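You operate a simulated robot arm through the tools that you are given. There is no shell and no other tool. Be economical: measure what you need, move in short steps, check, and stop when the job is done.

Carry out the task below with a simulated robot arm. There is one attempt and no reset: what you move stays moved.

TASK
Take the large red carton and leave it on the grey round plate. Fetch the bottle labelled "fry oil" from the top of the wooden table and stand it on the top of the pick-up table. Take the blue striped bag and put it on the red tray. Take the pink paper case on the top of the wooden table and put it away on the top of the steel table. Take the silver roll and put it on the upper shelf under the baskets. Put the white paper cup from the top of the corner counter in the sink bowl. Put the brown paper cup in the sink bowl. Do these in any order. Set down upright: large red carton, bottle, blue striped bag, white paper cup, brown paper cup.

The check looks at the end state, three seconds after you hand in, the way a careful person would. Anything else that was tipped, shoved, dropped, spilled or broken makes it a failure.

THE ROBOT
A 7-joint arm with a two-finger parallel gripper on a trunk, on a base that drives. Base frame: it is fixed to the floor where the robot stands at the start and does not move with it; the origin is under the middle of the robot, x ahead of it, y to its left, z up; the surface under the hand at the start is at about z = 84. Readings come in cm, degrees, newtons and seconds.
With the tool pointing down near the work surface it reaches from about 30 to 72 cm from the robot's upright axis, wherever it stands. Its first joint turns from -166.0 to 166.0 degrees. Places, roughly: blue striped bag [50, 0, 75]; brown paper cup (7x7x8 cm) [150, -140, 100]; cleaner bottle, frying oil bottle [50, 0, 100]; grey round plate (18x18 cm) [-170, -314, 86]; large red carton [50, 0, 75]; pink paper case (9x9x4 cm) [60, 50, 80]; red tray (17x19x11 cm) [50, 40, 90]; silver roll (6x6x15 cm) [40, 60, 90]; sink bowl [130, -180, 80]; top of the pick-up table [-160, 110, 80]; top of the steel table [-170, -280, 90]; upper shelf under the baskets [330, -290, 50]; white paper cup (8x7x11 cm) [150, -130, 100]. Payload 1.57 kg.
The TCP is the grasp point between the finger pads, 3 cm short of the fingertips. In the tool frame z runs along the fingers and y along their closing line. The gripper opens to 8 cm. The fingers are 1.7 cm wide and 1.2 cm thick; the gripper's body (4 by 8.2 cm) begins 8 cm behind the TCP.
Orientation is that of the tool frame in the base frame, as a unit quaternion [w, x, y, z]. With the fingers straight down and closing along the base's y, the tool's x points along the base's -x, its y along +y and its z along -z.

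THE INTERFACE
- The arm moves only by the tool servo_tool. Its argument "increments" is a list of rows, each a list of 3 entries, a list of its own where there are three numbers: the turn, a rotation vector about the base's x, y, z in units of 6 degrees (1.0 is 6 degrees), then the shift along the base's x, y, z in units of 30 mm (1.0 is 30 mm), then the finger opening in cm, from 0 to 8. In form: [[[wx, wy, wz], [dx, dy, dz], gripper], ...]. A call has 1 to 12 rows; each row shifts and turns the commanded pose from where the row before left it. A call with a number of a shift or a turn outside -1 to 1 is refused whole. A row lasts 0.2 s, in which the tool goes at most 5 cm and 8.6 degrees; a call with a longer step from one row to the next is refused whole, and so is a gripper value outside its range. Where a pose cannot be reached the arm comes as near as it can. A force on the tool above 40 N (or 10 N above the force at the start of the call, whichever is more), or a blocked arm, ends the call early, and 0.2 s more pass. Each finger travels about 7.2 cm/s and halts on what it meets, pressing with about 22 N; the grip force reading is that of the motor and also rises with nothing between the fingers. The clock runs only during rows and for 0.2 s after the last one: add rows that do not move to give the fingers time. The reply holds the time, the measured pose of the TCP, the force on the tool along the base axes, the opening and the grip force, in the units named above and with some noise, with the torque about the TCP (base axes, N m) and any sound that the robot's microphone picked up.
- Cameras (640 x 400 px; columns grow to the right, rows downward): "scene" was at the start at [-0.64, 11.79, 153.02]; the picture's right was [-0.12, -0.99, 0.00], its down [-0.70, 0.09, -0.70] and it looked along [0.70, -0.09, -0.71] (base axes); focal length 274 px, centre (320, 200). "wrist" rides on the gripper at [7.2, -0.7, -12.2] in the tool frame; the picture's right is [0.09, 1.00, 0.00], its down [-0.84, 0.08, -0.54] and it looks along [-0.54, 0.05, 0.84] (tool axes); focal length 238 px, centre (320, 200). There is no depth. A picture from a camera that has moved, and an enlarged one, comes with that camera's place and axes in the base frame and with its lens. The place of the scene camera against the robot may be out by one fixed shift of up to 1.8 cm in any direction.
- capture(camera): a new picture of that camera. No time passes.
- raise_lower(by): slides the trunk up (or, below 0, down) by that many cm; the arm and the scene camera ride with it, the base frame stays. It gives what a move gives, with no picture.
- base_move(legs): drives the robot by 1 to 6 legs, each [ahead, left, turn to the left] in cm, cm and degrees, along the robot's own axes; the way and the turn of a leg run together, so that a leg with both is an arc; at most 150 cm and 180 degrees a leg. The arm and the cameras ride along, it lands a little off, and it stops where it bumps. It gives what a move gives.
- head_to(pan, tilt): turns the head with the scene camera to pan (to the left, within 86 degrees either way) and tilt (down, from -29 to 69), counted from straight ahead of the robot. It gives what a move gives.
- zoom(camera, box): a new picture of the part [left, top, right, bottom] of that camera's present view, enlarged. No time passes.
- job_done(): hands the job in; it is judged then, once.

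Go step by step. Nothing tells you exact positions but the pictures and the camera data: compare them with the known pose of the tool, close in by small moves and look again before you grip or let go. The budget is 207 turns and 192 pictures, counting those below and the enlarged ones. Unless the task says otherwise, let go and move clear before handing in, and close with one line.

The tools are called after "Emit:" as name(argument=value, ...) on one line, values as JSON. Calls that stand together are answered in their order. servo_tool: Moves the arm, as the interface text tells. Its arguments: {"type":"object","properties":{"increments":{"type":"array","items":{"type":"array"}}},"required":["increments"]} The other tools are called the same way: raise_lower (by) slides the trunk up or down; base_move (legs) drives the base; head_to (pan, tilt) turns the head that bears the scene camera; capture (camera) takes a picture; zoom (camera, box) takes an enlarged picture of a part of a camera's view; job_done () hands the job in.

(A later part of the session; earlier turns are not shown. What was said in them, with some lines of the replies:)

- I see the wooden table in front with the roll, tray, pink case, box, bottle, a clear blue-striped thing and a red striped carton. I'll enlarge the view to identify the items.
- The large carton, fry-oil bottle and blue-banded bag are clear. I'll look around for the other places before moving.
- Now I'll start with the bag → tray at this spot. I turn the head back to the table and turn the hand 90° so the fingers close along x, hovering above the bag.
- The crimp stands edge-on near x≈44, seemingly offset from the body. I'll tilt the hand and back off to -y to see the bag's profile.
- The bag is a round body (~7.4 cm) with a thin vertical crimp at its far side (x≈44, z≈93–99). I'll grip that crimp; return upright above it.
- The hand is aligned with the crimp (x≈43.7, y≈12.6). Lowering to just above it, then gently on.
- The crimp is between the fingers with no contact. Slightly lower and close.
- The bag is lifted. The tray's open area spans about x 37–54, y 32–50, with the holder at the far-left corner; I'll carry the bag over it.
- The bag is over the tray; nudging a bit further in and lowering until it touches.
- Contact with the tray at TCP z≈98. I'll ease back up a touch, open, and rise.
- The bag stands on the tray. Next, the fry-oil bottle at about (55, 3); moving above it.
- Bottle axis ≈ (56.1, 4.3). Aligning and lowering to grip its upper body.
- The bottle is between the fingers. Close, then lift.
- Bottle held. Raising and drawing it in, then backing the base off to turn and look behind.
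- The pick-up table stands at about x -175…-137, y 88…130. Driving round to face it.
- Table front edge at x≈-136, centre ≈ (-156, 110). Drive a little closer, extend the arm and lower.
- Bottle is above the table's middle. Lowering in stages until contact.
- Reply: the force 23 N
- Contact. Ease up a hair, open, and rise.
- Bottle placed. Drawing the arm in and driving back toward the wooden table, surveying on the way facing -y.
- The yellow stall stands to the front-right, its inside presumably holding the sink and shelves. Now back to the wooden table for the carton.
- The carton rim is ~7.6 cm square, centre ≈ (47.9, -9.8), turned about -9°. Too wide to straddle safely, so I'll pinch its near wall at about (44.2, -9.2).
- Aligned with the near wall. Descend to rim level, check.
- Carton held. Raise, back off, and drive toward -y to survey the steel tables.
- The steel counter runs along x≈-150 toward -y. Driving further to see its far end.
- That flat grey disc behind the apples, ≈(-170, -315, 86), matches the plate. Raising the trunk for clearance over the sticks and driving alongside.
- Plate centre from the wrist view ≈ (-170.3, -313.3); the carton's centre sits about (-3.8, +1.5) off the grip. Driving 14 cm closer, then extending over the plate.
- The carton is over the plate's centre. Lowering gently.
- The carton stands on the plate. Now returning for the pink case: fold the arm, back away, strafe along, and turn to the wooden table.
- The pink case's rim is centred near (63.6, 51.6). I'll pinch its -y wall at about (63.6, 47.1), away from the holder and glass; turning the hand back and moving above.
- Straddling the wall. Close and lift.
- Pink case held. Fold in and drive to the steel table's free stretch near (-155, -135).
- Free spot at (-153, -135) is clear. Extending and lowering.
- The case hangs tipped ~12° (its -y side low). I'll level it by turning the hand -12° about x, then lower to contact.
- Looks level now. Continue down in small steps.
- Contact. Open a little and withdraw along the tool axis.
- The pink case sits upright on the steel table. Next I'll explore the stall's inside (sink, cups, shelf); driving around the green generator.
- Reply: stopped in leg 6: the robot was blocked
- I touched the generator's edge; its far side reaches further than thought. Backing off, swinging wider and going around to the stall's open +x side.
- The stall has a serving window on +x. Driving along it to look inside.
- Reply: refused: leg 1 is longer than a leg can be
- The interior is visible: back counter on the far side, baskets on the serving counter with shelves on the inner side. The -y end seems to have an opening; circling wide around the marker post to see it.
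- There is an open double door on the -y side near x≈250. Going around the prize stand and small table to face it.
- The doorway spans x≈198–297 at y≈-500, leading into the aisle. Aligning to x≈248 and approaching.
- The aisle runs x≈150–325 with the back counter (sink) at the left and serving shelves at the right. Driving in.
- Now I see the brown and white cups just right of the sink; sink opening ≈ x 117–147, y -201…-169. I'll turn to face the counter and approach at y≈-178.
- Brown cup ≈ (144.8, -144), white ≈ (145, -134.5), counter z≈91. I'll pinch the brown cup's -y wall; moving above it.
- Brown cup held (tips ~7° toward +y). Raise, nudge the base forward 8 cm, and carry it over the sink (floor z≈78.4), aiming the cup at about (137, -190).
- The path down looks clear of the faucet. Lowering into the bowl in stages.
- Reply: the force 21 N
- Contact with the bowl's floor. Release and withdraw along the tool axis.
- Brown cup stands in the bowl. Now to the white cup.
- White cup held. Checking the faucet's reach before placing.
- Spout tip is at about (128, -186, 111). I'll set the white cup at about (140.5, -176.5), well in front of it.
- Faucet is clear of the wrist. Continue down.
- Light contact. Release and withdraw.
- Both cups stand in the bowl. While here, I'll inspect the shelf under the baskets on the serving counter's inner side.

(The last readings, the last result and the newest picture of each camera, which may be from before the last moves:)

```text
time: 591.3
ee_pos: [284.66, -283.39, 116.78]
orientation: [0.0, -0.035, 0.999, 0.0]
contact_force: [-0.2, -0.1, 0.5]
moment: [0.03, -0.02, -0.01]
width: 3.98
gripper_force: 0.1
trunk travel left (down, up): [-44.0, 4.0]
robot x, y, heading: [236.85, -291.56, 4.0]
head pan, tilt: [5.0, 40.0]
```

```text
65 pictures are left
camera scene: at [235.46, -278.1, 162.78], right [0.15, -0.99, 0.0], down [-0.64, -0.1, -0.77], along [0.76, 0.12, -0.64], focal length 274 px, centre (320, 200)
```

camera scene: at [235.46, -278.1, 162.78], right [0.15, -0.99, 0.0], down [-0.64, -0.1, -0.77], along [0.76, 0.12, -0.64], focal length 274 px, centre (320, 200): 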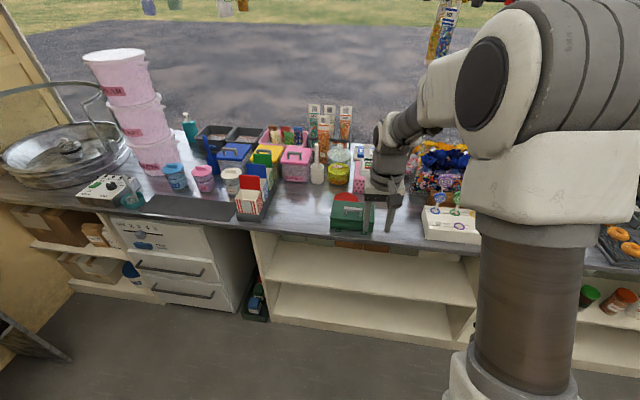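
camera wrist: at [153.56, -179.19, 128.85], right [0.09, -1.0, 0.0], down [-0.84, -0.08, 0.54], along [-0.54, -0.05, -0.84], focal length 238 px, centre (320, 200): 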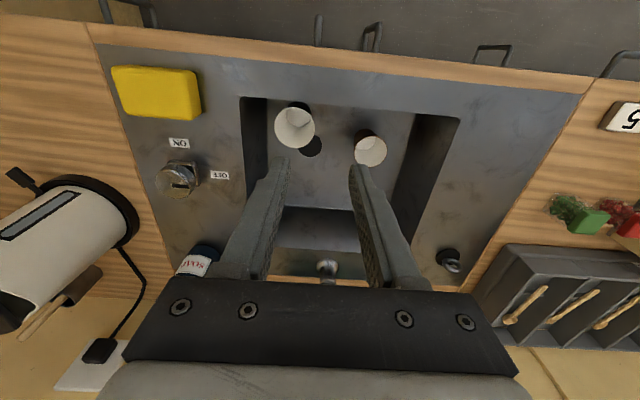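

The empty bay (y≈-336…-243, front edge x≈304, board z≈50) is the upper shelf under the baskets. Now driving back out for the silver roll.

Emit:
base_move(legs=[[0, 0, -93.7], [0, 9, 0], [150, 0, 0], [150, 0, 0], [55, 0, 0], [0, 0, -90]])

Emit:
base_move(legs=[[150, 0, 0], [145, 0, 0], [0, 0, -90], [150, 0, 0], [150, 0, 0], [100, 0, 0]])

```text
time: 625.8
ee_pos: [197.89, -647.31, 116.7]
orientation: [0.0, 1.0, -0.025, 0.0]
contact_force: [0.3, 0.8, 1.2]
moment: [-0.04, -0.01, -0.01]
width: 3.98
gripper_force: 0.1
trunk travel left (down, up): [-44.0, 4.0]
robot x, y, heading: [246.43, -644.84, 176.9]
head pan, tilt: [5.0, 40.0]
```

```text
time: 675.5
ee_pos: [-20.97, -181.44, 116.73]
orientation: [0.0, -0.682, 0.732, 0.0]
contact_force: [0.1, 0.4, -0.2]
moment: [-0.06, 0.02, 0.02]
width: 4.01
gripper_force: 0.0
trunk travel left (down, up): [-44.0, 4.0]
robot x, y, heading: [-19.29, -229.99, 85.8]
head pan, tilt: [5.0, 40.0]
```

Emit:
base_move(legs=[[0, 45, 4.2], [150, 0, 0], [143, 0, 0], [0, 0, -90], [50, 0, 0]])

Emit:
head_to(pan=0, tilt=45)

Emit:
capture(camera="scene")

Emit:
capture(camera="wrist")

```text
time: 706.3
ee_pos: [35.75, 67.28, 116.82]
orientation: [0.0, -0.007, 1.0, 0.0]
contact_force: [-0.2, 0.2, -0.8]
moment: [-0.02, 0.03, 0.02]
width: 4.02
gripper_force: 0.0
trunk travel left (down, up): [-44.0, 4.0]
robot x, y, heading: [-12.45, 61.67, 0.4]
head pan, tilt: [5.0, 40.0]
```

```text
time: 707.0
ee_pos: [35.83, 67.15, 116.7]
orientation: [0.0, -0.008, 1.0, 0.0]
contact_force: [0.1, 0.6, 0.2]
moment: [-0.03, -0.01, 0.0]
width: 4.01
gripper_force: 0.0
trunk travel left (down, up): [-44.0, 4.0]
robot x, y, heading: [-12.97, 61.33, 0.7]
head pan, tilt: [0.0, 45.0]
```

```text
64 pictures are left
camera scene: at [-13.36, 74.47, 162.06], right [0.01, -1.0, 0.0], down [-0.71, -0.01, -0.71], along [0.71, 0.01, -0.71], focal length 274 px, centre (320, 200)
```

scene: 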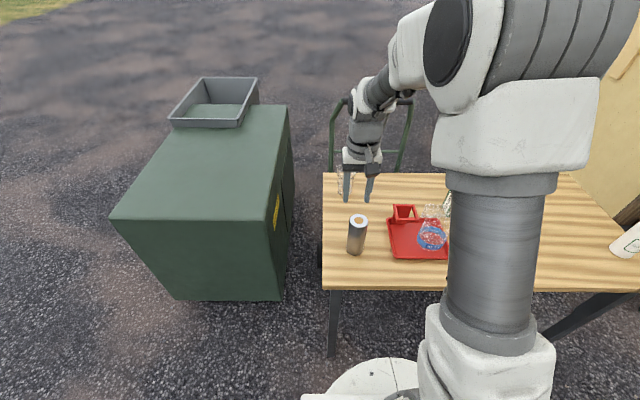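

```text
63 pictures are left
camera wrist: at [28.5, 66.46, 128.81], right [-0.11, 0.99, 0.0], down [0.84, 0.09, 0.54], along [0.54, 0.06, -0.84], focal length 238 px, centre (320, 200)
```

wrist: 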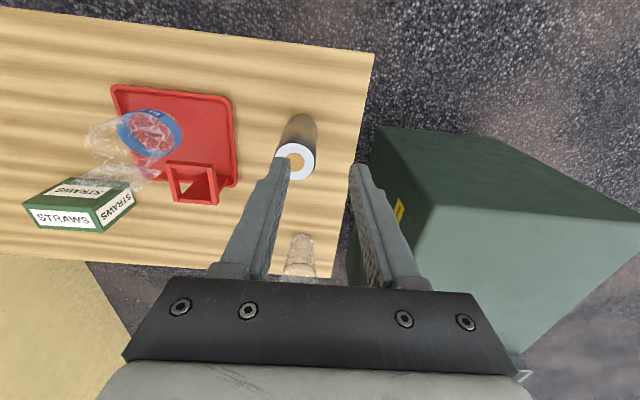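

Roll axis ≈ (42.0, 64.5). I'll pitch the hand ~48° forward (so it can later reach under the counter) and come at it diagonally.

Emit:
servo_tool(increments=[[[0, -1, 0], [-0.2, -0.11, -0.1], 8], [[0, -1, 0], [-0.2, -0.11, -0.1], 8], [[0, -1, 0], [-0.2, -0.11, -0.1], 8], [[0, -1, 0], [-0.2, -0.11, -0.1], 8], [[0, -1, 0], [-0.2, -0.11, -0.1], 8], [[0, -1, 0], [-0.2, -0.11, -0.1], 8], [[0, -1, 0], [-0.2, -0.11, -0.1], 8], [[0, -1, 0], [-0.2, -0.11, -0.1], 8], [[0, 0, 0], [0, 0, 0], 8]])

Emit:
capture(camera="wrist")

Emit:
capture(camera="scene")

```text
time: 709.0
ee_pos: [32.35, 64.64, 114.56]
orientation: [0.407, -0.006, 0.913, -0.003]
contact_force: [0.2, 0.0, 0.3]
moment: [-0.03, -0.06, 0.0]
width: 8.02
gripper_force: 0.0
out of reach, approached as far as the arm can: row 8
trunk travel left (down, up): [-44.0, 4.0]
robot x, y, heading: [-12.57, 61.25, 0.6]
head pan, tilt: [0.0, 45.0]
```

```text
62 pictures are left
camera wrist: at [18.41, 63.88, 117.28], right [-0.07, 0.99, -0.08], down [0.16, 0.09, 0.98], along [0.99, 0.06, -0.16], focal length 238 px, centre (320, 200)
```

wrist: 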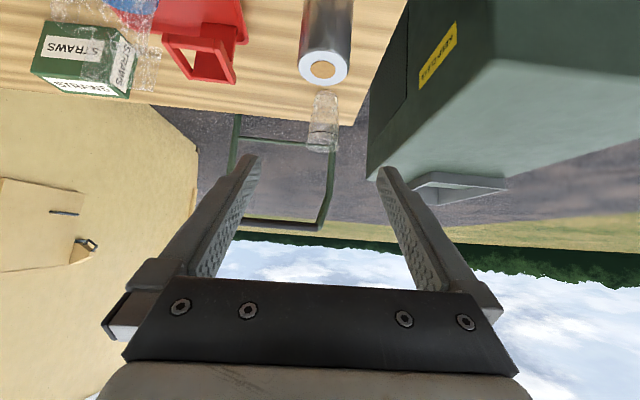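

```text
61 pictures are left
camera scene: at [-13.37, 74.46, 162.06], right [0.01, -1.0, 0.0], down [-0.71, -0.01, -0.71], along [0.71, 0.01, -0.71], focal length 274 px, centre (320, 200)
```

scene: 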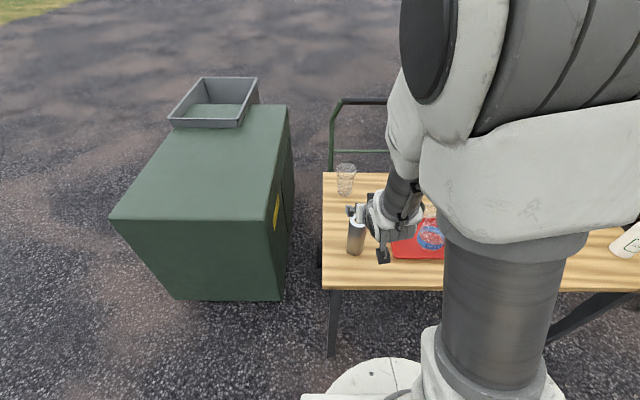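

The pose is near the arm's inner limit; I'll back the base 12 cm and then extend to the pre-grasp point.

Emit:
base_move(legs=[[-12, 0, 0]])

Emit:
servo_tool(increments=[[[0, 0, 0], [0.8, 0, -0.5], 8], [[0, 0, 0], [0.8, 0, -0.8], 8], [[0, 0, 0], [0.8, 0, -0.9], 8], [[0, 0, 0], [0.8, 0, -0.9], 8], [[0, 0, 0], [0.8, 0, -0.9], 8], [[0, 0, 0], [0.5, 0, -0.9], 8], [[0, 0, 0], [0, 0, 0], 8]])

Emit:
capture(camera="wrist")

Emit:
capture(camera="scene")

```text
time: 710.4
ee_pos: [20.19, 64.62, 114.5]
orientation: [0.406, -0.007, 0.914, -0.003]
contact_force: [-0.4, 0.1, 0.1]
moment: [0.0, 0.02, -0.03]
width: 7.98
gripper_force: 0.1
trunk travel left (down, up): [-44.0, 4.0]
robot x, y, heading: [-24.72, 61.53, 0.7]
head pan, tilt: [0.0, 45.0]
```

```text
time: 712.0
ee_pos: [33.76, 64.68, 99.7]
orientation: [0.406, -0.006, 0.914, -0.003]
contact_force: [-0.9, 0.9, -0.9]
moment: [-0.03, -0.02, 0.0]
width: 8.0
gripper_force: 0.1
trunk travel left (down, up): [-44.0, 4.0]
robot x, y, heading: [-24.68, 61.57, 0.7]
head pan, tilt: [0.0, 45.0]
```

```text
60 pictures are left
camera wrist: at [19.88, 63.81, 102.47], right [-0.07, 0.99, -0.08], down [0.16, 0.09, 0.98], along [0.98, 0.06, -0.16], focal length 238 px, centre (320, 200)
```

wrist: 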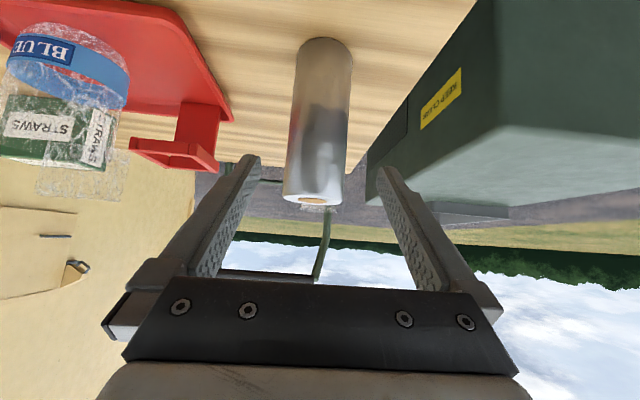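

```text
59 pictures are left
camera scene: at [-25.49, 74.34, 162.05], right [0.01, -1.0, 0.0], down [-0.71, -0.01, -0.71], along [0.71, 0.01, -0.71], focal length 274 px, centre (320, 200)
```

scene: 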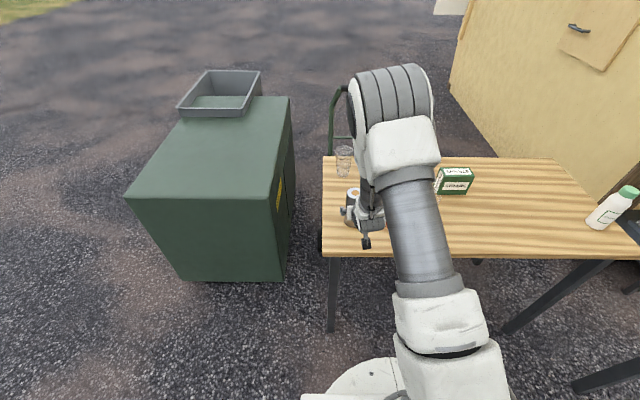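

Emit:
servo_tool(increments=[[[0, 0, 0], [0.65, 0, -0.55], 8], [[0, 0, 0], [0.65, 0, -0.55], 8], [[0, 0, 0], [0.65, 0, -0.55], 8], [[0, 0, 0], [0.65, 0, -0.55], 8], [[0, 0, 0], [0, 0, 0], 8]])

Emit:
capture(camera="wrist")

```text
time: 713.2
ee_pos: [41.25, 64.63, 93.27]
orientation: [0.406, -0.006, 0.914, -0.004]
contact_force: [-0.2, -0.9, -0.8]
moment: [-0.01, 0.03, -0.02]
width: 8.01
gripper_force: 0.1
trunk travel left (down, up): [-44.0, 4.0]
robot x, y, heading: [-24.82, 61.57, 0.8]
head pan, tilt: [0.0, 45.0]
```

```text
58 pictures are left
camera wrist: at [27.49, 63.87, 95.91], right [-0.07, 0.99, -0.08], down [0.16, 0.09, 0.98], along [0.98, 0.06, -0.16], focal length 238 px, centre (320, 200)
```

wrist: 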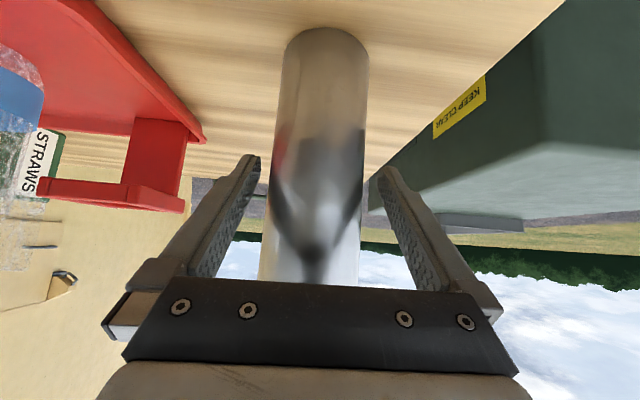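

Roll is between the fingers. Close and lift.

Emit:
servo_tool(increments=[[[0, 0, 0], [0, 0, 0], 6.5], [[0, 0, 0], [0, 0, 0], 5], [[0, 0, 0], [0, 0, 0], 3.5], [[0, 0, 0], [0, 0, 0], 3.5], [[0, 0, 0], [0, 0, 0], 3.5]])

Emit:
servo_tool(increments=[[[0, 0, 0], [0, 0, 0.3], 3.5], [[0, 0, 0], [0, 0, 0.6], 3.5], [[0, 0, 0], [0, 0, 0.8], 3.5], [[0, 0, 0], [0, 0, 0.9], 3.5], [[0, 0, 0], [0, 0, 0.9], 3.5], [[0, 0, 0], [0, 0, 0.9], 3.5], [[0, 0, 0], [0, 0, 0], 3.5]])

Emit:
capture(camera="wrist")

Emit:
capture(camera="scene")

```text
time: 714.4
ee_pos: [41.48, 64.63, 93.18]
orientation: [0.406, -0.006, 0.914, -0.003]
contact_force: [-0.2, -0.6, 0.2]
moment: [0.07, -0.04, -0.03]
width: 5.73
gripper_force: 22.2
trunk travel left (down, up): [-44.0, 4.0]
robot x, y, heading: [-24.67, 61.56, 0.6]
head pan, tilt: [0.0, 45.0]
```

```text
time: 716.0
ee_pos: [41.55, 64.62, 106.53]
orientation: [0.405, -0.008, 0.914, -0.004]
contact_force: [0.6, 0.1, -2.0]
moment: [0.0, 0.0, -0.03]
width: 5.75
gripper_force: 21.8
trunk travel left (down, up): [-44.0, 4.0]
robot x, y, heading: [-24.76, 61.92, 0.5]
head pan, tilt: [0.0, 45.0]
```

```text
57 pictures are left
camera wrist: at [27.57, 63.69, 109.29], right [-0.07, 0.99, -0.08], down [0.16, 0.09, 0.98], along [0.98, 0.06, -0.16], focal length 238 px, centre (320, 200)
```

wrist: 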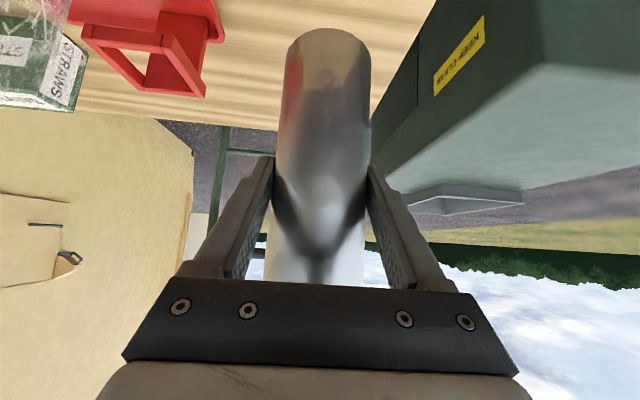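

```text
56 pictures are left
camera scene: at [-25.49, 74.34, 162.05], right [0.01, -1.0, 0.0], down [-0.71, -0.01, -0.71], along [0.71, 0.01, -0.71], focal length 274 px, centre (320, 200)
```

scene: 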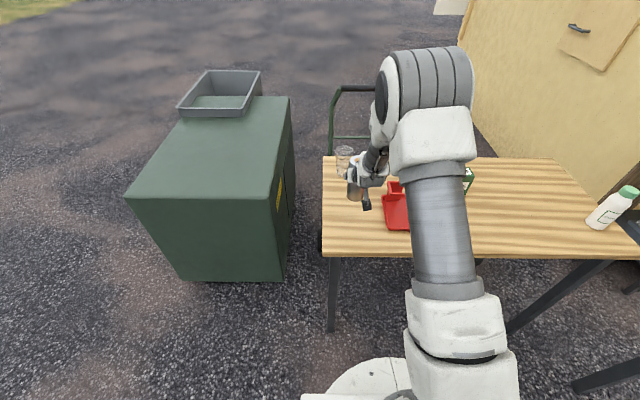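

Roll held upright. Fold in and drive back around to the stall.

Emit:
servo_tool(increments=[[[0, 0, 0], [-0.8, 0, 0.4], 3.5], [[0, 0, 0], [-0.9, 0, 0.4], 3.5], [[0, 0, 0], [-0.9, 0, 0.4], 3.5], [[0, 0, 0], [-0.9, 0, 0.4], 3.5], [[0, 0, 0], [-0.9, 0, 0.4], 3.5], [[0, 0, 0], [-0.7, 0, 0], 3.5]])

Emit:
base_move(legs=[[-35, 0, 0], [0, 0, -90.5], [150, 0, 0], [150, 0, 0], [150, 0, 0]])

```text
time: 717.4
ee_pos: [26.15, 64.57, 112.59]
orientation: [0.407, -0.008, 0.914, -0.003]
contact_force: [0.6, 0.5, -2.0]
moment: [0.01, 0.03, 0.0]
width: 5.73
gripper_force: 22.4
trunk travel left (down, up): [-44.0, 4.0]
robot x, y, heading: [-24.89, 61.62, 0.7]
head pan, tilt: [0.0, 45.0]
```

```text
time: 754.1
ee_pos: [-50.76, -441.03, 112.59]
orientation: [0.284, 0.643, 0.65, -0.29]
contact_force: [0.2, -0.2, -2.2]
moment: [-0.04, -0.02, 0.0]
width: 5.68
gripper_force: 21.4
trunk travel left (down, up): [-44.0, 4.0]
robot x, y, heading: [-53.61, -389.92, -89.9]
head pan, tilt: [0.0, 45.0]
```

Emit:
base_move(legs=[[150, 0, 0], [110, 0, 0], [0, 0, 90], [150, 0, 0], [145, 0, 0], [0, 0, 90]])

```text
time: 800.5
ee_pos: [246.13, -602.6, 112.69]
orientation: [0.294, -0.64, 0.652, 0.28]
contact_force: [-0.1, 0.5, -2.2]
moment: [-0.04, 0.01, 0.03]
width: 5.72
gripper_force: 22.0
trunk travel left (down, up): [-44.0, 4.0]
robot x, y, heading: [247.52, -653.72, 88.9]
head pan, tilt: [0.0, 45.0]
```

Emit:
base_move(legs=[[0, 0, 1.1], [150, 0, 0], [150, 0, 0], [62, 0, 0], [0, 20, 0], [0, 0, -90]])

Emit:
head_to(pan=5, tilt=45)

Emit:
capture(camera="scene")

```text
time: 831.3
ee_pos: [277.3, -286.37, 112.49]
orientation: [0.406, -0.017, 0.914, 0.002]
contact_force: [0.2, -0.5, -3.2]
moment: [-0.03, 0.03, 0.0]
width: 5.68
gripper_force: 22.3
trunk travel left (down, up): [-44.0, 4.0]
robot x, y, heading: [226.58, -290.37, 2.0]
head pan, tilt: [0.0, 45.0]
```

```text
time: 831.9
ee_pos: [277.45, -286.5, 112.55]
orientation: [0.406, -0.017, 0.914, 0.001]
contact_force: [-1.2, -0.8, -2.8]
moment: [0.01, 0.02, 0.04]
width: 5.7
gripper_force: 22.2
trunk travel left (down, up): [-44.0, 4.0]
robot x, y, heading: [226.75, -290.64, 1.8]
head pan, tilt: [5.0, 45.0]
```

```text
55 pictures are left
camera scene: at [225.43, -277.05, 162.05], right [0.12, -0.99, 0.0], down [-0.7, -0.08, -0.71], along [0.7, 0.08, -0.71], focal length 274 px, centre (320, 200)
```

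scene: 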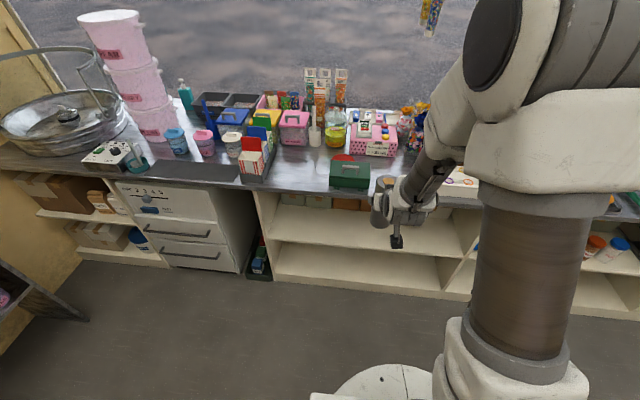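

The bay is straight ahead. Lowering the trunk so the roll is at shelf height, then looking in level.

Emit:
raise_lower(by=-40)

Emit:
head_to(pan=5, tilt=30)

Emit:
capture(camera="scene")

Emit:
capture(camera="wrist")

```text
time: 835.8
ee_pos: [277.38, -286.39, 72.58]
orientation: [0.406, -0.017, 0.914, 0.001]
contact_force: [0.0, -0.1, -2.3]
moment: [0.03, 0.01, 0.0]
width: 5.69
gripper_force: 21.5
trunk travel left (down, up): [-4.0, 44.0]
robot x, y, heading: [226.43, -290.8, 2.0]
head pan, tilt: [5.0, 45.0]
```

```text
time: 836.5
ee_pos: [277.32, -286.51, 72.56]
orientation: [0.406, -0.016, 0.914, 0.001]
contact_force: [0.7, 0.1, -1.8]
moment: [0.03, 0.08, -0.02]
width: 5.7
gripper_force: 21.6
trunk travel left (down, up): [-4.0, 44.0]
robot x, y, heading: [226.41, -290.61, 2.1]
head pan, tilt: [5.0, 30.0]
```

```text
54 pictures are left
camera scene: at [226.33, -276.94, 124.31], right [0.12, -0.99, 0.0], down [-0.5, -0.06, -0.87], along [0.86, 0.1, -0.5], focal length 274 px, centre (320, 200)
```

scene: 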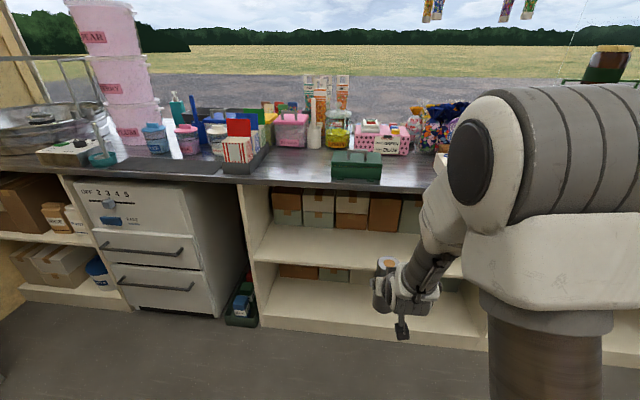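

```text
53 pictures are left
camera wrist: at [263.5, -287.56, 75.31], right [-0.09, 0.99, -0.08], down [0.16, 0.09, 0.98], along [0.98, 0.08, -0.16], focal length 238 px, centre (320, 200)
```

wrist: 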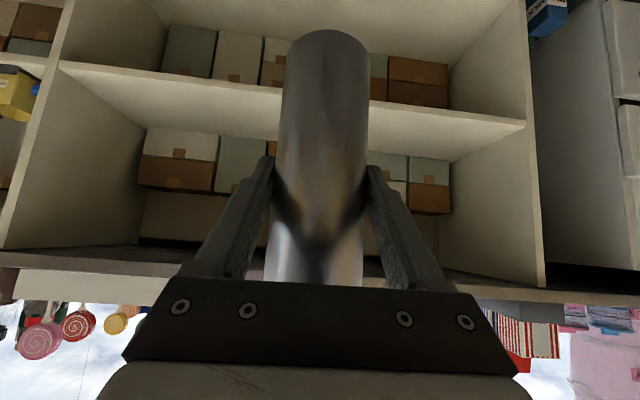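

Upper shelf board ≈ z 50, opening up to z≈79, boxes at the back from x≈325. I'll lower to just above board height and move the base in.

Emit:
servo_tool(increments=[[[0, 0, 0], [0, 0, -0.6], 3.5], [[0, 0, 0], [0, 0, -0.6], 3.5], [[0, 0, 0], [0, 0, -0.6], 3.5], [[0, 0, 0], [0, 0, -0.6], 3.5], [[0, 0, 0], [0, 0, -0.6], 3.5], [[0, 0, 0], [0, 0, -0.3], 3.5], [[0, 0, 0], [0, 0, 0], 3.5]])

Emit:
base_move(legs=[[17, 0, 0]])

Emit:
capture(camera="wrist")

Emit:
capture(camera="scene")

```text
time: 838.1
ee_pos: [277.34, -286.52, 62.63]
orientation: [0.406, -0.017, 0.914, 0.002]
contact_force: [-0.5, 0.3, -2.4]
moment: [0.0, 0.03, 0.01]
width: 5.68
gripper_force: 21.8
trunk travel left (down, up): [-4.0, 44.0]
robot x, y, heading: [226.76, -290.84, 1.9]
head pan, tilt: [5.0, 30.0]
```

```text
time: 839.9
ee_pos: [294.82, -285.93, 62.75]
orientation: [0.406, -0.015, 0.914, 0.0]
contact_force: [0.0, -0.4, -2.5]
moment: [0.02, -0.02, 0.02]
width: 5.67
gripper_force: 21.4
trunk travel left (down, up): [-4.0, 44.0]
robot x, y, heading: [243.48, -289.92, 1.7]
head pan, tilt: [5.0, 30.0]
```

```text
52 pictures are left
camera wrist: at [280.92, -287.04, 65.43], right [-0.09, 0.99, -0.08], down [0.16, 0.09, 0.98], along [0.98, 0.08, -0.16], focal length 238 px, centre (320, 200)
```

wrist: 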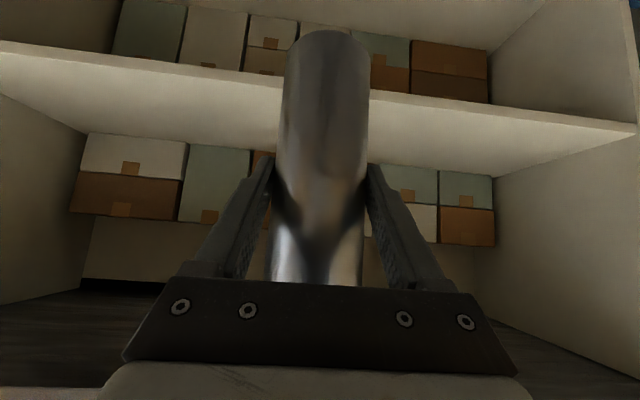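

```text
51 pictures are left
camera scene: at [243.78, -276.38, 124.31], right [0.12, -0.99, 0.0], down [-0.5, -0.06, -0.87], along [0.86, 0.1, -0.5], focal length 274 px, centre (320, 200)
```

scene: 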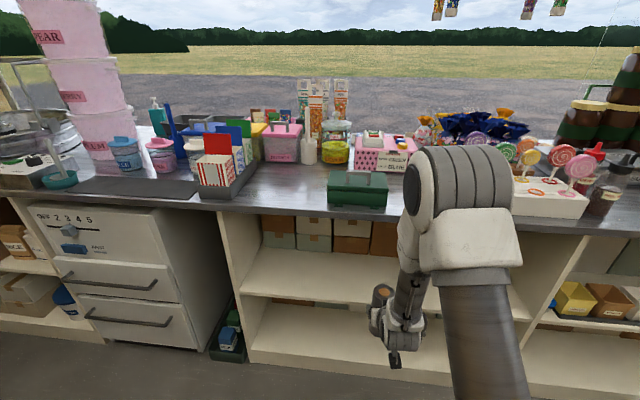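

Clear so far; roll bottom ~3 cm above the board. Extending forward carefully.

Emit:
servo_tool(increments=[[[0, 0, 0], [0.7, 0, 0], 3.5], [[0, 0, 0], [0.7, 0, 0], 3.5], [[0, 0, 0], [0.7, 0, 0], 3.5], [[0, 0, 0], [0, 0, 0], 3.5]])

Emit:
capture(camera="scene")

Emit:
capture(camera="wrist")

```text
time: 840.9
ee_pos: [301.02, -286.01, 62.76]
orientation: [0.405, -0.016, 0.914, 0.002]
contact_force: [0.1, -0.4, -2.3]
moment: [-0.01, 0.03, 0.01]
width: 5.69
gripper_force: 22.1
trunk travel left (down, up): [-4.0, 44.0]
robot x, y, heading: [244.02, -290.41, 1.7]
head pan, tilt: [5.0, 30.0]
```

```text
50 pictures are left
camera scene: at [243.78, -276.38, 124.31], right [0.12, -0.99, 0.0], down [-0.5, -0.06, -0.87], along [0.86, 0.1, -0.5], focal length 274 px, centre (320, 200)
```

scene: 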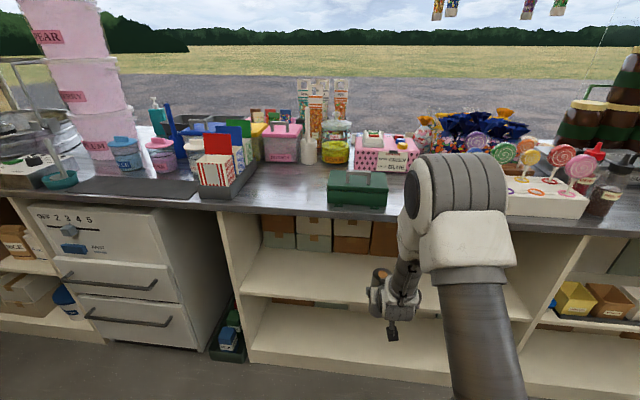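

```text
49 pictures are left
camera wrist: at [287.12, -287.15, 65.51], right [-0.09, 0.99, -0.08], down [0.16, 0.09, 0.98], along [0.98, 0.08, -0.16], focal length 238 px, centre (320, 200)
```

wrist: 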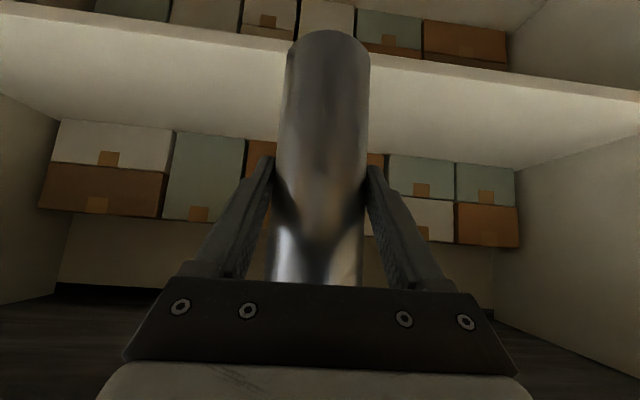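

Emit:
servo_tool(increments=[[[0, 0, 0], [0.7, 0, 0], 3.5], [[0, 0, 0], [0.7, 0, 0], 3.5], [[0, 0, 0], [0.7, 0, 0], 3.5], [[0, 0, 0], [0.9, 0, 0], 3.5], [[0, 0, 0], [0, 0, 0], 3.5]])

Emit:
capture(camera="scene")

Emit:
capture(camera="wrist")

```text
time: 842.1
ee_pos: [310.0, -286.1, 62.73]
orientation: [0.407, -0.016, 0.914, 0.001]
contact_force: [0.1, -0.9, -2.7]
moment: [-0.02, 0.05, 0.0]
width: 5.7
gripper_force: 21.6
trunk travel left (down, up): [-4.0, 44.0]
robot x, y, heading: [243.96, -290.01, 1.7]
head pan, tilt: [5.0, 30.0]
```

```text
48 pictures are left
camera scene: at [243.79, -276.38, 124.31], right [0.12, -0.99, 0.0], down [-0.5, -0.06, -0.87], along [0.86, 0.1, -0.5], focal length 274 px, centre (320, 200)
```

scene: 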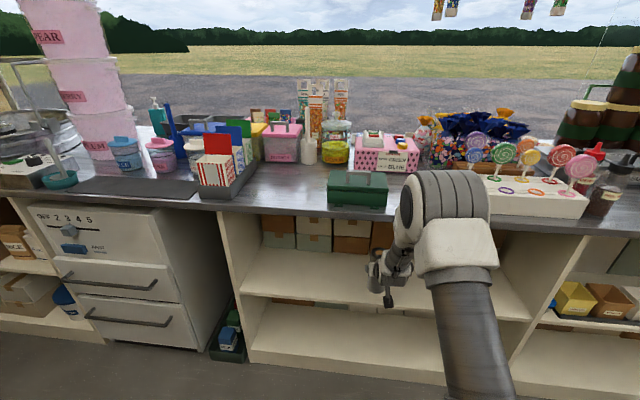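

```text
47 pictures are left
camera wrist: at [296.16, -287.08, 65.55], right [-0.09, 0.99, -0.08], down [0.16, 0.09, 0.98], along [0.98, 0.08, -0.16], focal length 238 px, centre (320, 200)
```

wrist: 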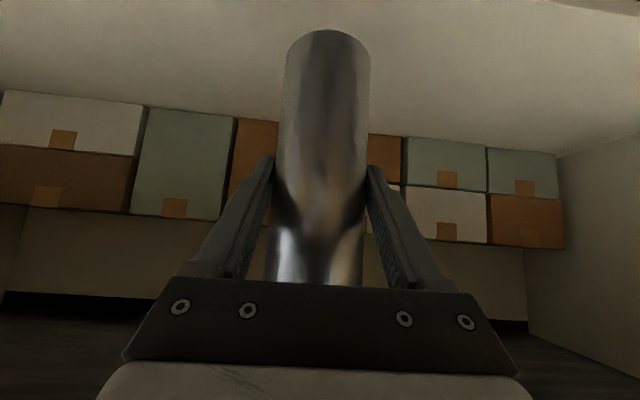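

Roll is over the board. Lowering gently to contact.

Emit:
servo_tool(increments=[[[0, 0, 0], [0, 0, -0.4], 3.5], [[0, 0, 0], [0, 0, -0.4], 3.5], [[0, 0, 0], [0, 0, 0], 3.5]])

Emit:
servo_tool(increments=[[[0, 0, 0], [0, 0, -0.15], 3.5], [[0, 0, 0], [0, 0, 0], 3.5]])

Emit:
servo_tool(increments=[[[0, 0, 0], [0, 0, -0.12], 3.5], [[0, 0, 0], [0, 0, 0], 3.5]])

```text
time: 842.9
ee_pos: [310.07, -285.94, 60.37]
orientation: [0.406, -0.015, 0.914, 0.002]
contact_force: [-0.1, 0.2, -3.4]
moment: [0.0, 0.0, 0.0]
width: 5.7
gripper_force: 21.8
trunk travel left (down, up): [-4.0, 44.0]
robot x, y, heading: [243.8, -289.89, 1.9]
head pan, tilt: [5.0, 30.0]
```

```text
time: 843.5
ee_pos: [310.23, -286.05, 59.79]
orientation: [0.406, -0.015, 0.914, 0.001]
contact_force: [-0.6, -0.2, -2.2]
moment: [-0.01, 0.02, 0.01]
width: 5.69
gripper_force: 22.6
trunk travel left (down, up): [-4.0, 44.0]
robot x, y, heading: [243.83, -289.83, 1.7]
head pan, tilt: [5.0, 30.0]
```

```text
time: 844.1
ee_pos: [310.09, -285.96, 59.56]
orientation: [0.405, -0.015, 0.914, 0.001]
contact_force: [-0.1, -0.2, -1.9]
moment: [0.01, 0.0, -0.03]
width: 5.71
gripper_force: 21.6
trunk travel left (down, up): [-4.0, 44.0]
robot x, y, heading: [243.55, -289.95, 1.4]
head pan, tilt: [5.0, 30.0]
```

Emit:
servo_tool(increments=[[[0, 0, 0], [0, 0, -0.12], 3.5], [[0, 0, 0], [0, 0, 0], 3.5]])

Emit:
servo_tool(increments=[[[0, 0, 0], [0, 0, -0.12], 3.5], [[0, 0, 0], [0, 0, 0], 3.5]])

Emit:
servo_tool(increments=[[[0, 0, 0], [0, 0, -0.1], 3.5], [[0, 0, 0], [0, 0, 0], 3.5]])

```text
time: 844.7
ee_pos: [310.13, -285.9, 59.05]
orientation: [0.406, -0.017, 0.914, 0.002]
contact_force: [-0.2, 0.0, -2.4]
moment: [0.04, 0.03, -0.02]
width: 5.71
gripper_force: 21.7
trunk travel left (down, up): [-4.0, 44.0]
robot x, y, heading: [243.87, -289.79, 1.4]
head pan, tilt: [5.0, 30.0]
```

```text
time: 845.3
ee_pos: [310.2, -285.89, 58.7]
orientation: [0.405, -0.016, 0.914, 0.001]
contact_force: [0.0, -0.5, -2.5]
moment: [-0.02, 0.04, 0.0]
width: 5.7
gripper_force: 22.3
trunk travel left (down, up): [-4.0, 44.0]
robot x, y, heading: [244.08, -289.83, 1.6]
head pan, tilt: [5.0, 30.0]
```

```text
time: 845.9
ee_pos: [310.14, -285.9, 58.46]
orientation: [0.406, -0.016, 0.914, 0.001]
contact_force: [0.5, 0.3, -2.4]
moment: [0.0, -0.02, 0.03]
width: 5.69
gripper_force: 21.9
trunk travel left (down, up): [-4.0, 44.0]
robot x, y, heading: [243.49, -290.01, 1.9]
head pan, tilt: [5.0, 30.0]
```

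Emit:
servo_tool(increments=[[[0, 0, 0], [0, 0, -0.12], 3.5], [[0, 0, 0], [0, 0, 0], 3.5]])

Emit:
servo_tool(increments=[[[0, 0, 0], [0, 0, -0.12], 3.5], [[0, 0, 0], [0, 0, 0], 3.5]])

Emit:
capture(camera="wrist")

```text
time: 846.5
ee_pos: [310.04, -285.94, 58.12]
orientation: [0.404, -0.016, 0.915, 0.001]
contact_force: [-0.3, -0.1, -2.1]
moment: [0.01, 0.04, 0.0]
width: 5.7
gripper_force: 21.6
trunk travel left (down, up): [-4.0, 44.0]
robot x, y, heading: [243.72, -289.69, 1.6]
head pan, tilt: [5.0, 30.0]
```

```text
time: 847.1
ee_pos: [310.07, -285.89, 57.74]
orientation: [0.406, -0.016, 0.914, 0.001]
contact_force: [-0.1, 0.7, -1.6]
moment: [-0.01, 0.0, -0.03]
width: 5.72
gripper_force: 21.9
trunk travel left (down, up): [-4.0, 44.0]
robot x, y, heading: [244.07, -290.18, 1.8]
head pan, tilt: [5.0, 30.0]
```

```text
46 pictures are left
camera wrist: at [296.24, -286.99, 60.54], right [-0.09, 0.99, -0.08], down [0.16, 0.09, 0.98], along [0.98, 0.08, -0.16], focal length 238 px, centre (320, 200)
```

wrist: 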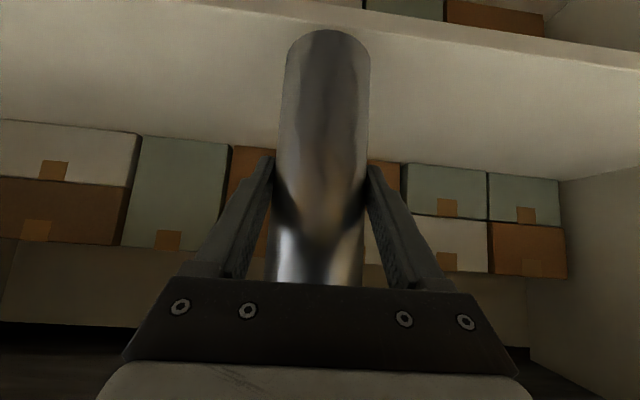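

The board is nearer z≈48 with its front edge at x≈306.4, so I'll lift slightly, go 2.4 cm deeper, and then lower.

Emit:
servo_tool(increments=[[[0, 0, 0], [0, 0, 0.3], 3.5], [[0, 0, 0], [0.4, 0, 0], 3.5], [[0, 0, 0], [0.4, 0, 0], 3.5], [[0, 0, 0], [0, 0, -0.3], 3.5], [[0, 0, 0], [0, 0, 0], 3.5]])

Emit:
servo_tool(increments=[[[0, 0, 0], [0, 0, -0.12], 3.5], [[0, 0, 0], [0, 0, 0], 3.5]])

Emit:
servo_tool(increments=[[[0, 0, 0], [0, 0, -0.1], 3.5], [[0, 0, 0], [0, 0, 0], 3.5]])

```text
time: 848.3
ee_pos: [312.52, -285.94, 57.66]
orientation: [0.406, -0.016, 0.914, 0.001]
contact_force: [0.4, -1.1, -2.0]
moment: [0.02, 0.04, -0.03]
width: 5.69
gripper_force: 22.1
trunk travel left (down, up): [-4.0, 44.0]
robot x, y, heading: [244.2, -290.25, 1.8]
head pan, tilt: [5.0, 30.0]
```

```text
time: 848.9
ee_pos: [312.43, -286.03, 57.45]
orientation: [0.405, -0.016, 0.914, 0.002]
contact_force: [-0.9, -0.1, -2.2]
moment: [0.01, 0.01, -0.01]
width: 5.68
gripper_force: 21.6
trunk travel left (down, up): [-4.0, 44.0]
robot x, y, heading: [243.93, -290.13, 1.7]
head pan, tilt: [5.0, 30.0]
```

```text
time: 849.5
ee_pos: [312.52, -285.95, 57.18]
orientation: [0.406, -0.015, 0.914, 0.0]
contact_force: [0.6, 0.1, -2.4]
moment: [-0.03, 0.0, 0.02]
width: 5.69
gripper_force: 22.0
trunk travel left (down, up): [-4.0, 44.0]
robot x, y, heading: [244.12, -289.73, 1.8]
head pan, tilt: [5.0, 30.0]
```

Emit:
servo_tool(increments=[[[0, 0, 0], [0, 0, -0.1], 3.5], [[0, 0, 0], [0, 0, 0], 3.5]])

Emit:
servo_tool(increments=[[[0, 0, 0], [0, 0, -0.1], 3.5], [[0, 0, 0], [0, 0, 0], 3.5]])

Emit:
servo_tool(increments=[[[0, 0, 0], [0, 0, -0.1], 3.5], [[0, 0, 0], [0, 0, 0], 3.5]])

```text
time: 850.1
ee_pos: [312.49, -285.89, 56.7]
orientation: [0.406, -0.016, 0.914, 0.001]
contact_force: [-0.5, 0.2, -1.8]
moment: [0.01, 0.01, 0.04]
width: 5.71
gripper_force: 22.2
trunk travel left (down, up): [-4.0, 44.0]
robot x, y, heading: [244.06, -290.08, 1.7]
head pan, tilt: [5.0, 30.0]
```

```text
time: 850.7
ee_pos: [312.52, -286.07, 56.43]
orientation: [0.406, -0.016, 0.914, 0.001]
contact_force: [0.2, -0.5, -2.6]
moment: [0.02, 0.0, 0.02]
width: 5.69
gripper_force: 21.7
trunk travel left (down, up): [-4.0, 44.0]
robot x, y, heading: [244.1, -289.77, 1.7]
head pan, tilt: [5.0, 30.0]
```

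```text
time: 851.3
ee_pos: [312.51, -285.89, 56.39]
orientation: [0.406, -0.016, 0.914, 0.001]
contact_force: [-0.1, 0.2, -2.0]
moment: [0.02, 0.01, -0.01]
width: 5.71
gripper_force: 22.3
trunk travel left (down, up): [-4.0, 44.0]
robot x, y, heading: [243.79, -289.91, 2.0]
head pan, tilt: [5.0, 30.0]
```

Emit:
servo_tool(increments=[[[0, 0, 0], [0, 0, -0.12], 3.5], [[0, 0, 0], [0, 0, 0], 3.5]])

Emit:
servo_tool(increments=[[[0, 0, 0], [0, 0, -0.12], 3.5], [[0, 0, 0], [0, 0, 0], 3.5]])

Emit:
zoom(camera="scene", box=[230, 190, 530, 370])

Emit:
capture(camera="wrist")

```text
time: 851.9
ee_pos: [312.5, -286.02, 55.71]
orientation: [0.406, -0.015, 0.914, 0.001]
contact_force: [0.0, 0.2, -1.7]
moment: [0.0, -0.02, -0.03]
width: 5.69
gripper_force: 21.9
trunk travel left (down, up): [-4.0, 44.0]
robot x, y, heading: [243.93, -290.16, 1.9]
head pan, tilt: [5.0, 30.0]
```

```text
time: 852.5
ee_pos: [312.57, -285.9, 55.41]
orientation: [0.405, -0.015, 0.914, 0.0]
contact_force: [0.1, 0.1, -1.8]
moment: [-0.01, 0.01, -0.01]
width: 5.67
gripper_force: 22.3
trunk travel left (down, up): [-4.0, 44.0]
robot x, y, heading: [243.63, -289.78, 2.2]
head pan, tilt: [5.0, 30.0]
```

```text
2.13 times, centred on (380, 280) of scene
camera zoom: at [243.79, -276.38, 124.31], right [0.12, -0.99, 0.0], down [-0.5, -0.06, -0.87], along [0.86, 0.1, -0.5], focal length 585 px, centre (192, 29)
```

zoom: 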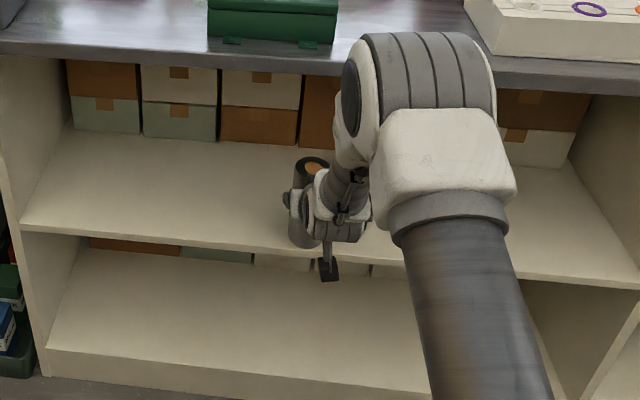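

```text
44 pictures are left
camera wrist: at [298.65, -287.0, 58.19], right [-0.09, 0.99, -0.08], down [0.16, 0.09, 0.98], along [0.98, 0.08, -0.16], focal length 238 px, centre (320, 200)
```

wrist: 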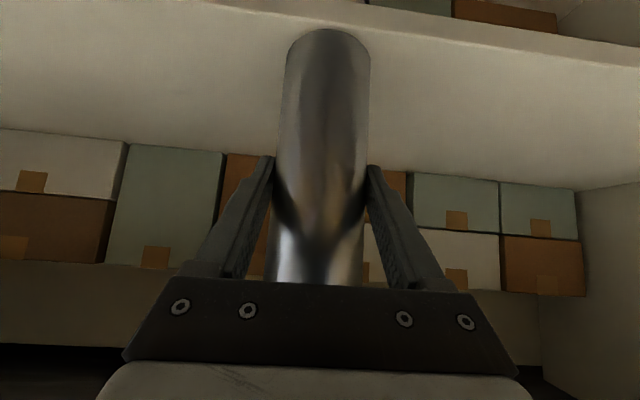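

Emit:
servo_tool(increments=[[[0, 0, 0], [0, 0, -0.12], 3.5], [[0, 0, 0], [0, 0, 0], 3.5]])

Emit:
servo_tool(increments=[[[0, 0, 0], [0, 0, -0.12], 3.5], [[0, 0, 0], [0, 0, 0], 3.5]])

Emit:
servo_tool(increments=[[[0, 0, 0], [0, 0, -0.12], 3.5], [[0, 0, 0], [0, 0, 0], 3.5]])

```text
time: 853.1
ee_pos: [312.61, -285.89, 55.24]
orientation: [0.408, -0.015, 0.913, 0.0]
contact_force: [-2.2, -0.5, 8.7]
moment: [0.24, 0.22, 0.08]
width: 5.71
gripper_force: 22.6
trunk travel left (down, up): [-4.0, 44.0]
robot x, y, heading: [244.06, -290.34, 2.0]
head pan, tilt: [5.0, 30.0]
```

```text
time: 853.7
ee_pos: [312.51, -285.87, 54.99]
orientation: [0.408, -0.014, 0.913, 0.001]
contact_force: [2.8, 0.4, 14.3]
moment: [0.38, -0.32, -0.01]
width: 5.73
gripper_force: 21.7
trunk travel left (down, up): [-4.0, 44.0]
robot x, y, heading: [243.96, -289.98, 1.9]
head pan, tilt: [5.0, 30.0]
```

```text
time: 854.3
ee_pos: [312.41, -285.88, 54.4]
orientation: [0.405, -0.016, 0.914, 0.001]
contact_force: [-2.5, -1.9, 11.3]
moment: [0.19, 0.24, 0.08]
width: 5.69
gripper_force: 22.6
trunk travel left (down, up): [-4.0, 44.0]
robot x, y, heading: [243.96, -289.94, 2.0]
head pan, tilt: [5.0, 30.0]
```

Contact at last; the roll rests on the board. Open and withdraw straight back.

Emit:
servo_tool(increments=[[[0, 0, 0], [0, 0, 0], 6.6], [[0, 0, 0], [0, 0, 0], 8], [[0, 0, 0], [0, 0, 0], 8], [[0, 0, 0], [-0.3, 0, 0.1], 8], [[0, 0, 0], [-0.5, 0, 0.1], 8], [[0, 0, 0], [-0.7, 0, 0.1], 8], [[0, 0, 0], [-0.8, 0, 0.1], 8], [[0, 0, 0], [-0.8, 0, 0], 8], [[0, 0, 0], [-0.8, 0, 0], 8], [[0, 0, 0], [-0.8, 0, 0], 8]])

Emit:
capture(camera="wrist")

Emit:
capture(camera="scene")

```text
time: 856.5
ee_pos: [298.24, -285.93, 55.46]
orientation: [0.405, -0.015, 0.914, 0.001]
contact_force: [0.1, 0.5, -0.4]
moment: [0.01, -0.01, 0.02]
width: 8.01
gripper_force: 0.2
trunk travel left (down, up): [-4.0, 44.0]
robot x, y, heading: [243.74, -289.65, 1.9]
head pan, tilt: [5.0, 30.0]
```

```text
43 pictures are left
camera wrist: at [284.33, -286.97, 58.14], right [-0.09, 0.99, -0.08], down [0.16, 0.09, 0.98], along [0.98, 0.08, -0.16], focal length 238 px, centre (320, 200)
```

wrist: 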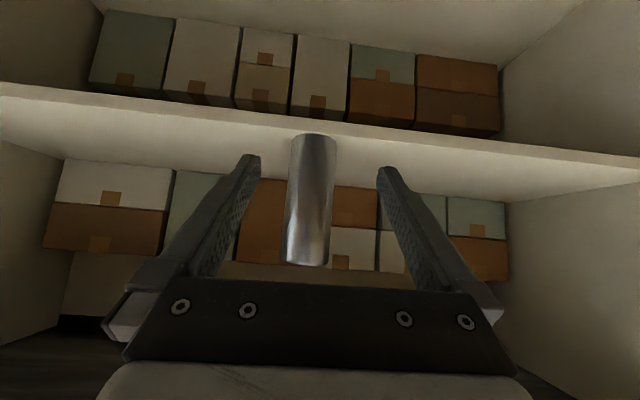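

```text
42 pictures are left
camera scene: at [243.78, -276.39, 124.31], right [0.12, -0.99, 0.0], down [-0.5, -0.06, -0.87], along [0.86, 0.1, -0.5], focal length 274 px, centre (320, 200)
```

scene: 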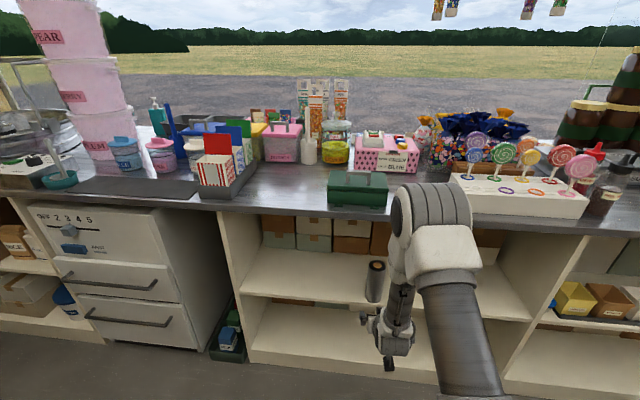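

The roll stands on the upper shelf, all seven items are placed. Backing clear before handing in.

Emit:
base_move(legs=[[-22, 0, 0]])

Emit:
zoom(camera="scene", box=[220, 120, 520, 320])

```text
time: 858.6
ee_pos: [276.17, -286.72, 55.42]
orientation: [0.406, -0.013, 0.914, 0.0]
contact_force: [0.4, 1.4, -0.6]
moment: [0.03, -0.01, 0.02]
width: 8.01
gripper_force: 0.1
trunk travel left (down, up): [-4.0, 44.0]
robot x, y, heading: [221.85, -290.98, 1.4]
head pan, tilt: [5.0, 30.0]
```

```text
2.00 times, centred on (370, 220) of scene
camera zoom: at [221.82, -277.02, 124.31], right [0.11, -0.99, 0.0], down [-0.5, -0.06, -0.87], along [0.86, 0.1, -0.5], focal length 548 px, centre (220, 160)
```

zoom: 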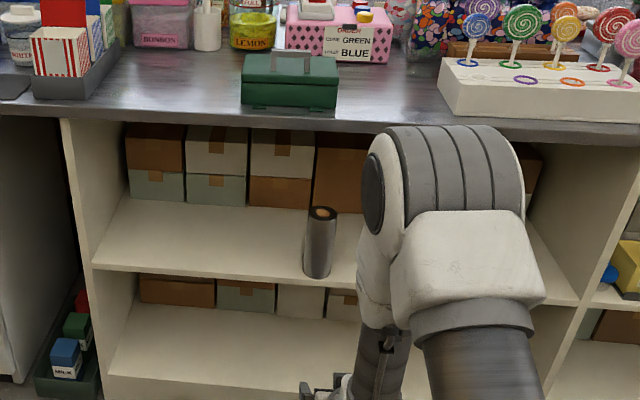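

The roll stands upright on the upper shelf and the arm is clear, so I'm handing in.

Emit:
job_done()

```text
The job is handed in.
```

All seven items are where the task asked, and the five that had to be upright were standing after I let go. One thing to know: the base bumped the green generator once while driving, and I saw no sign that it moved.
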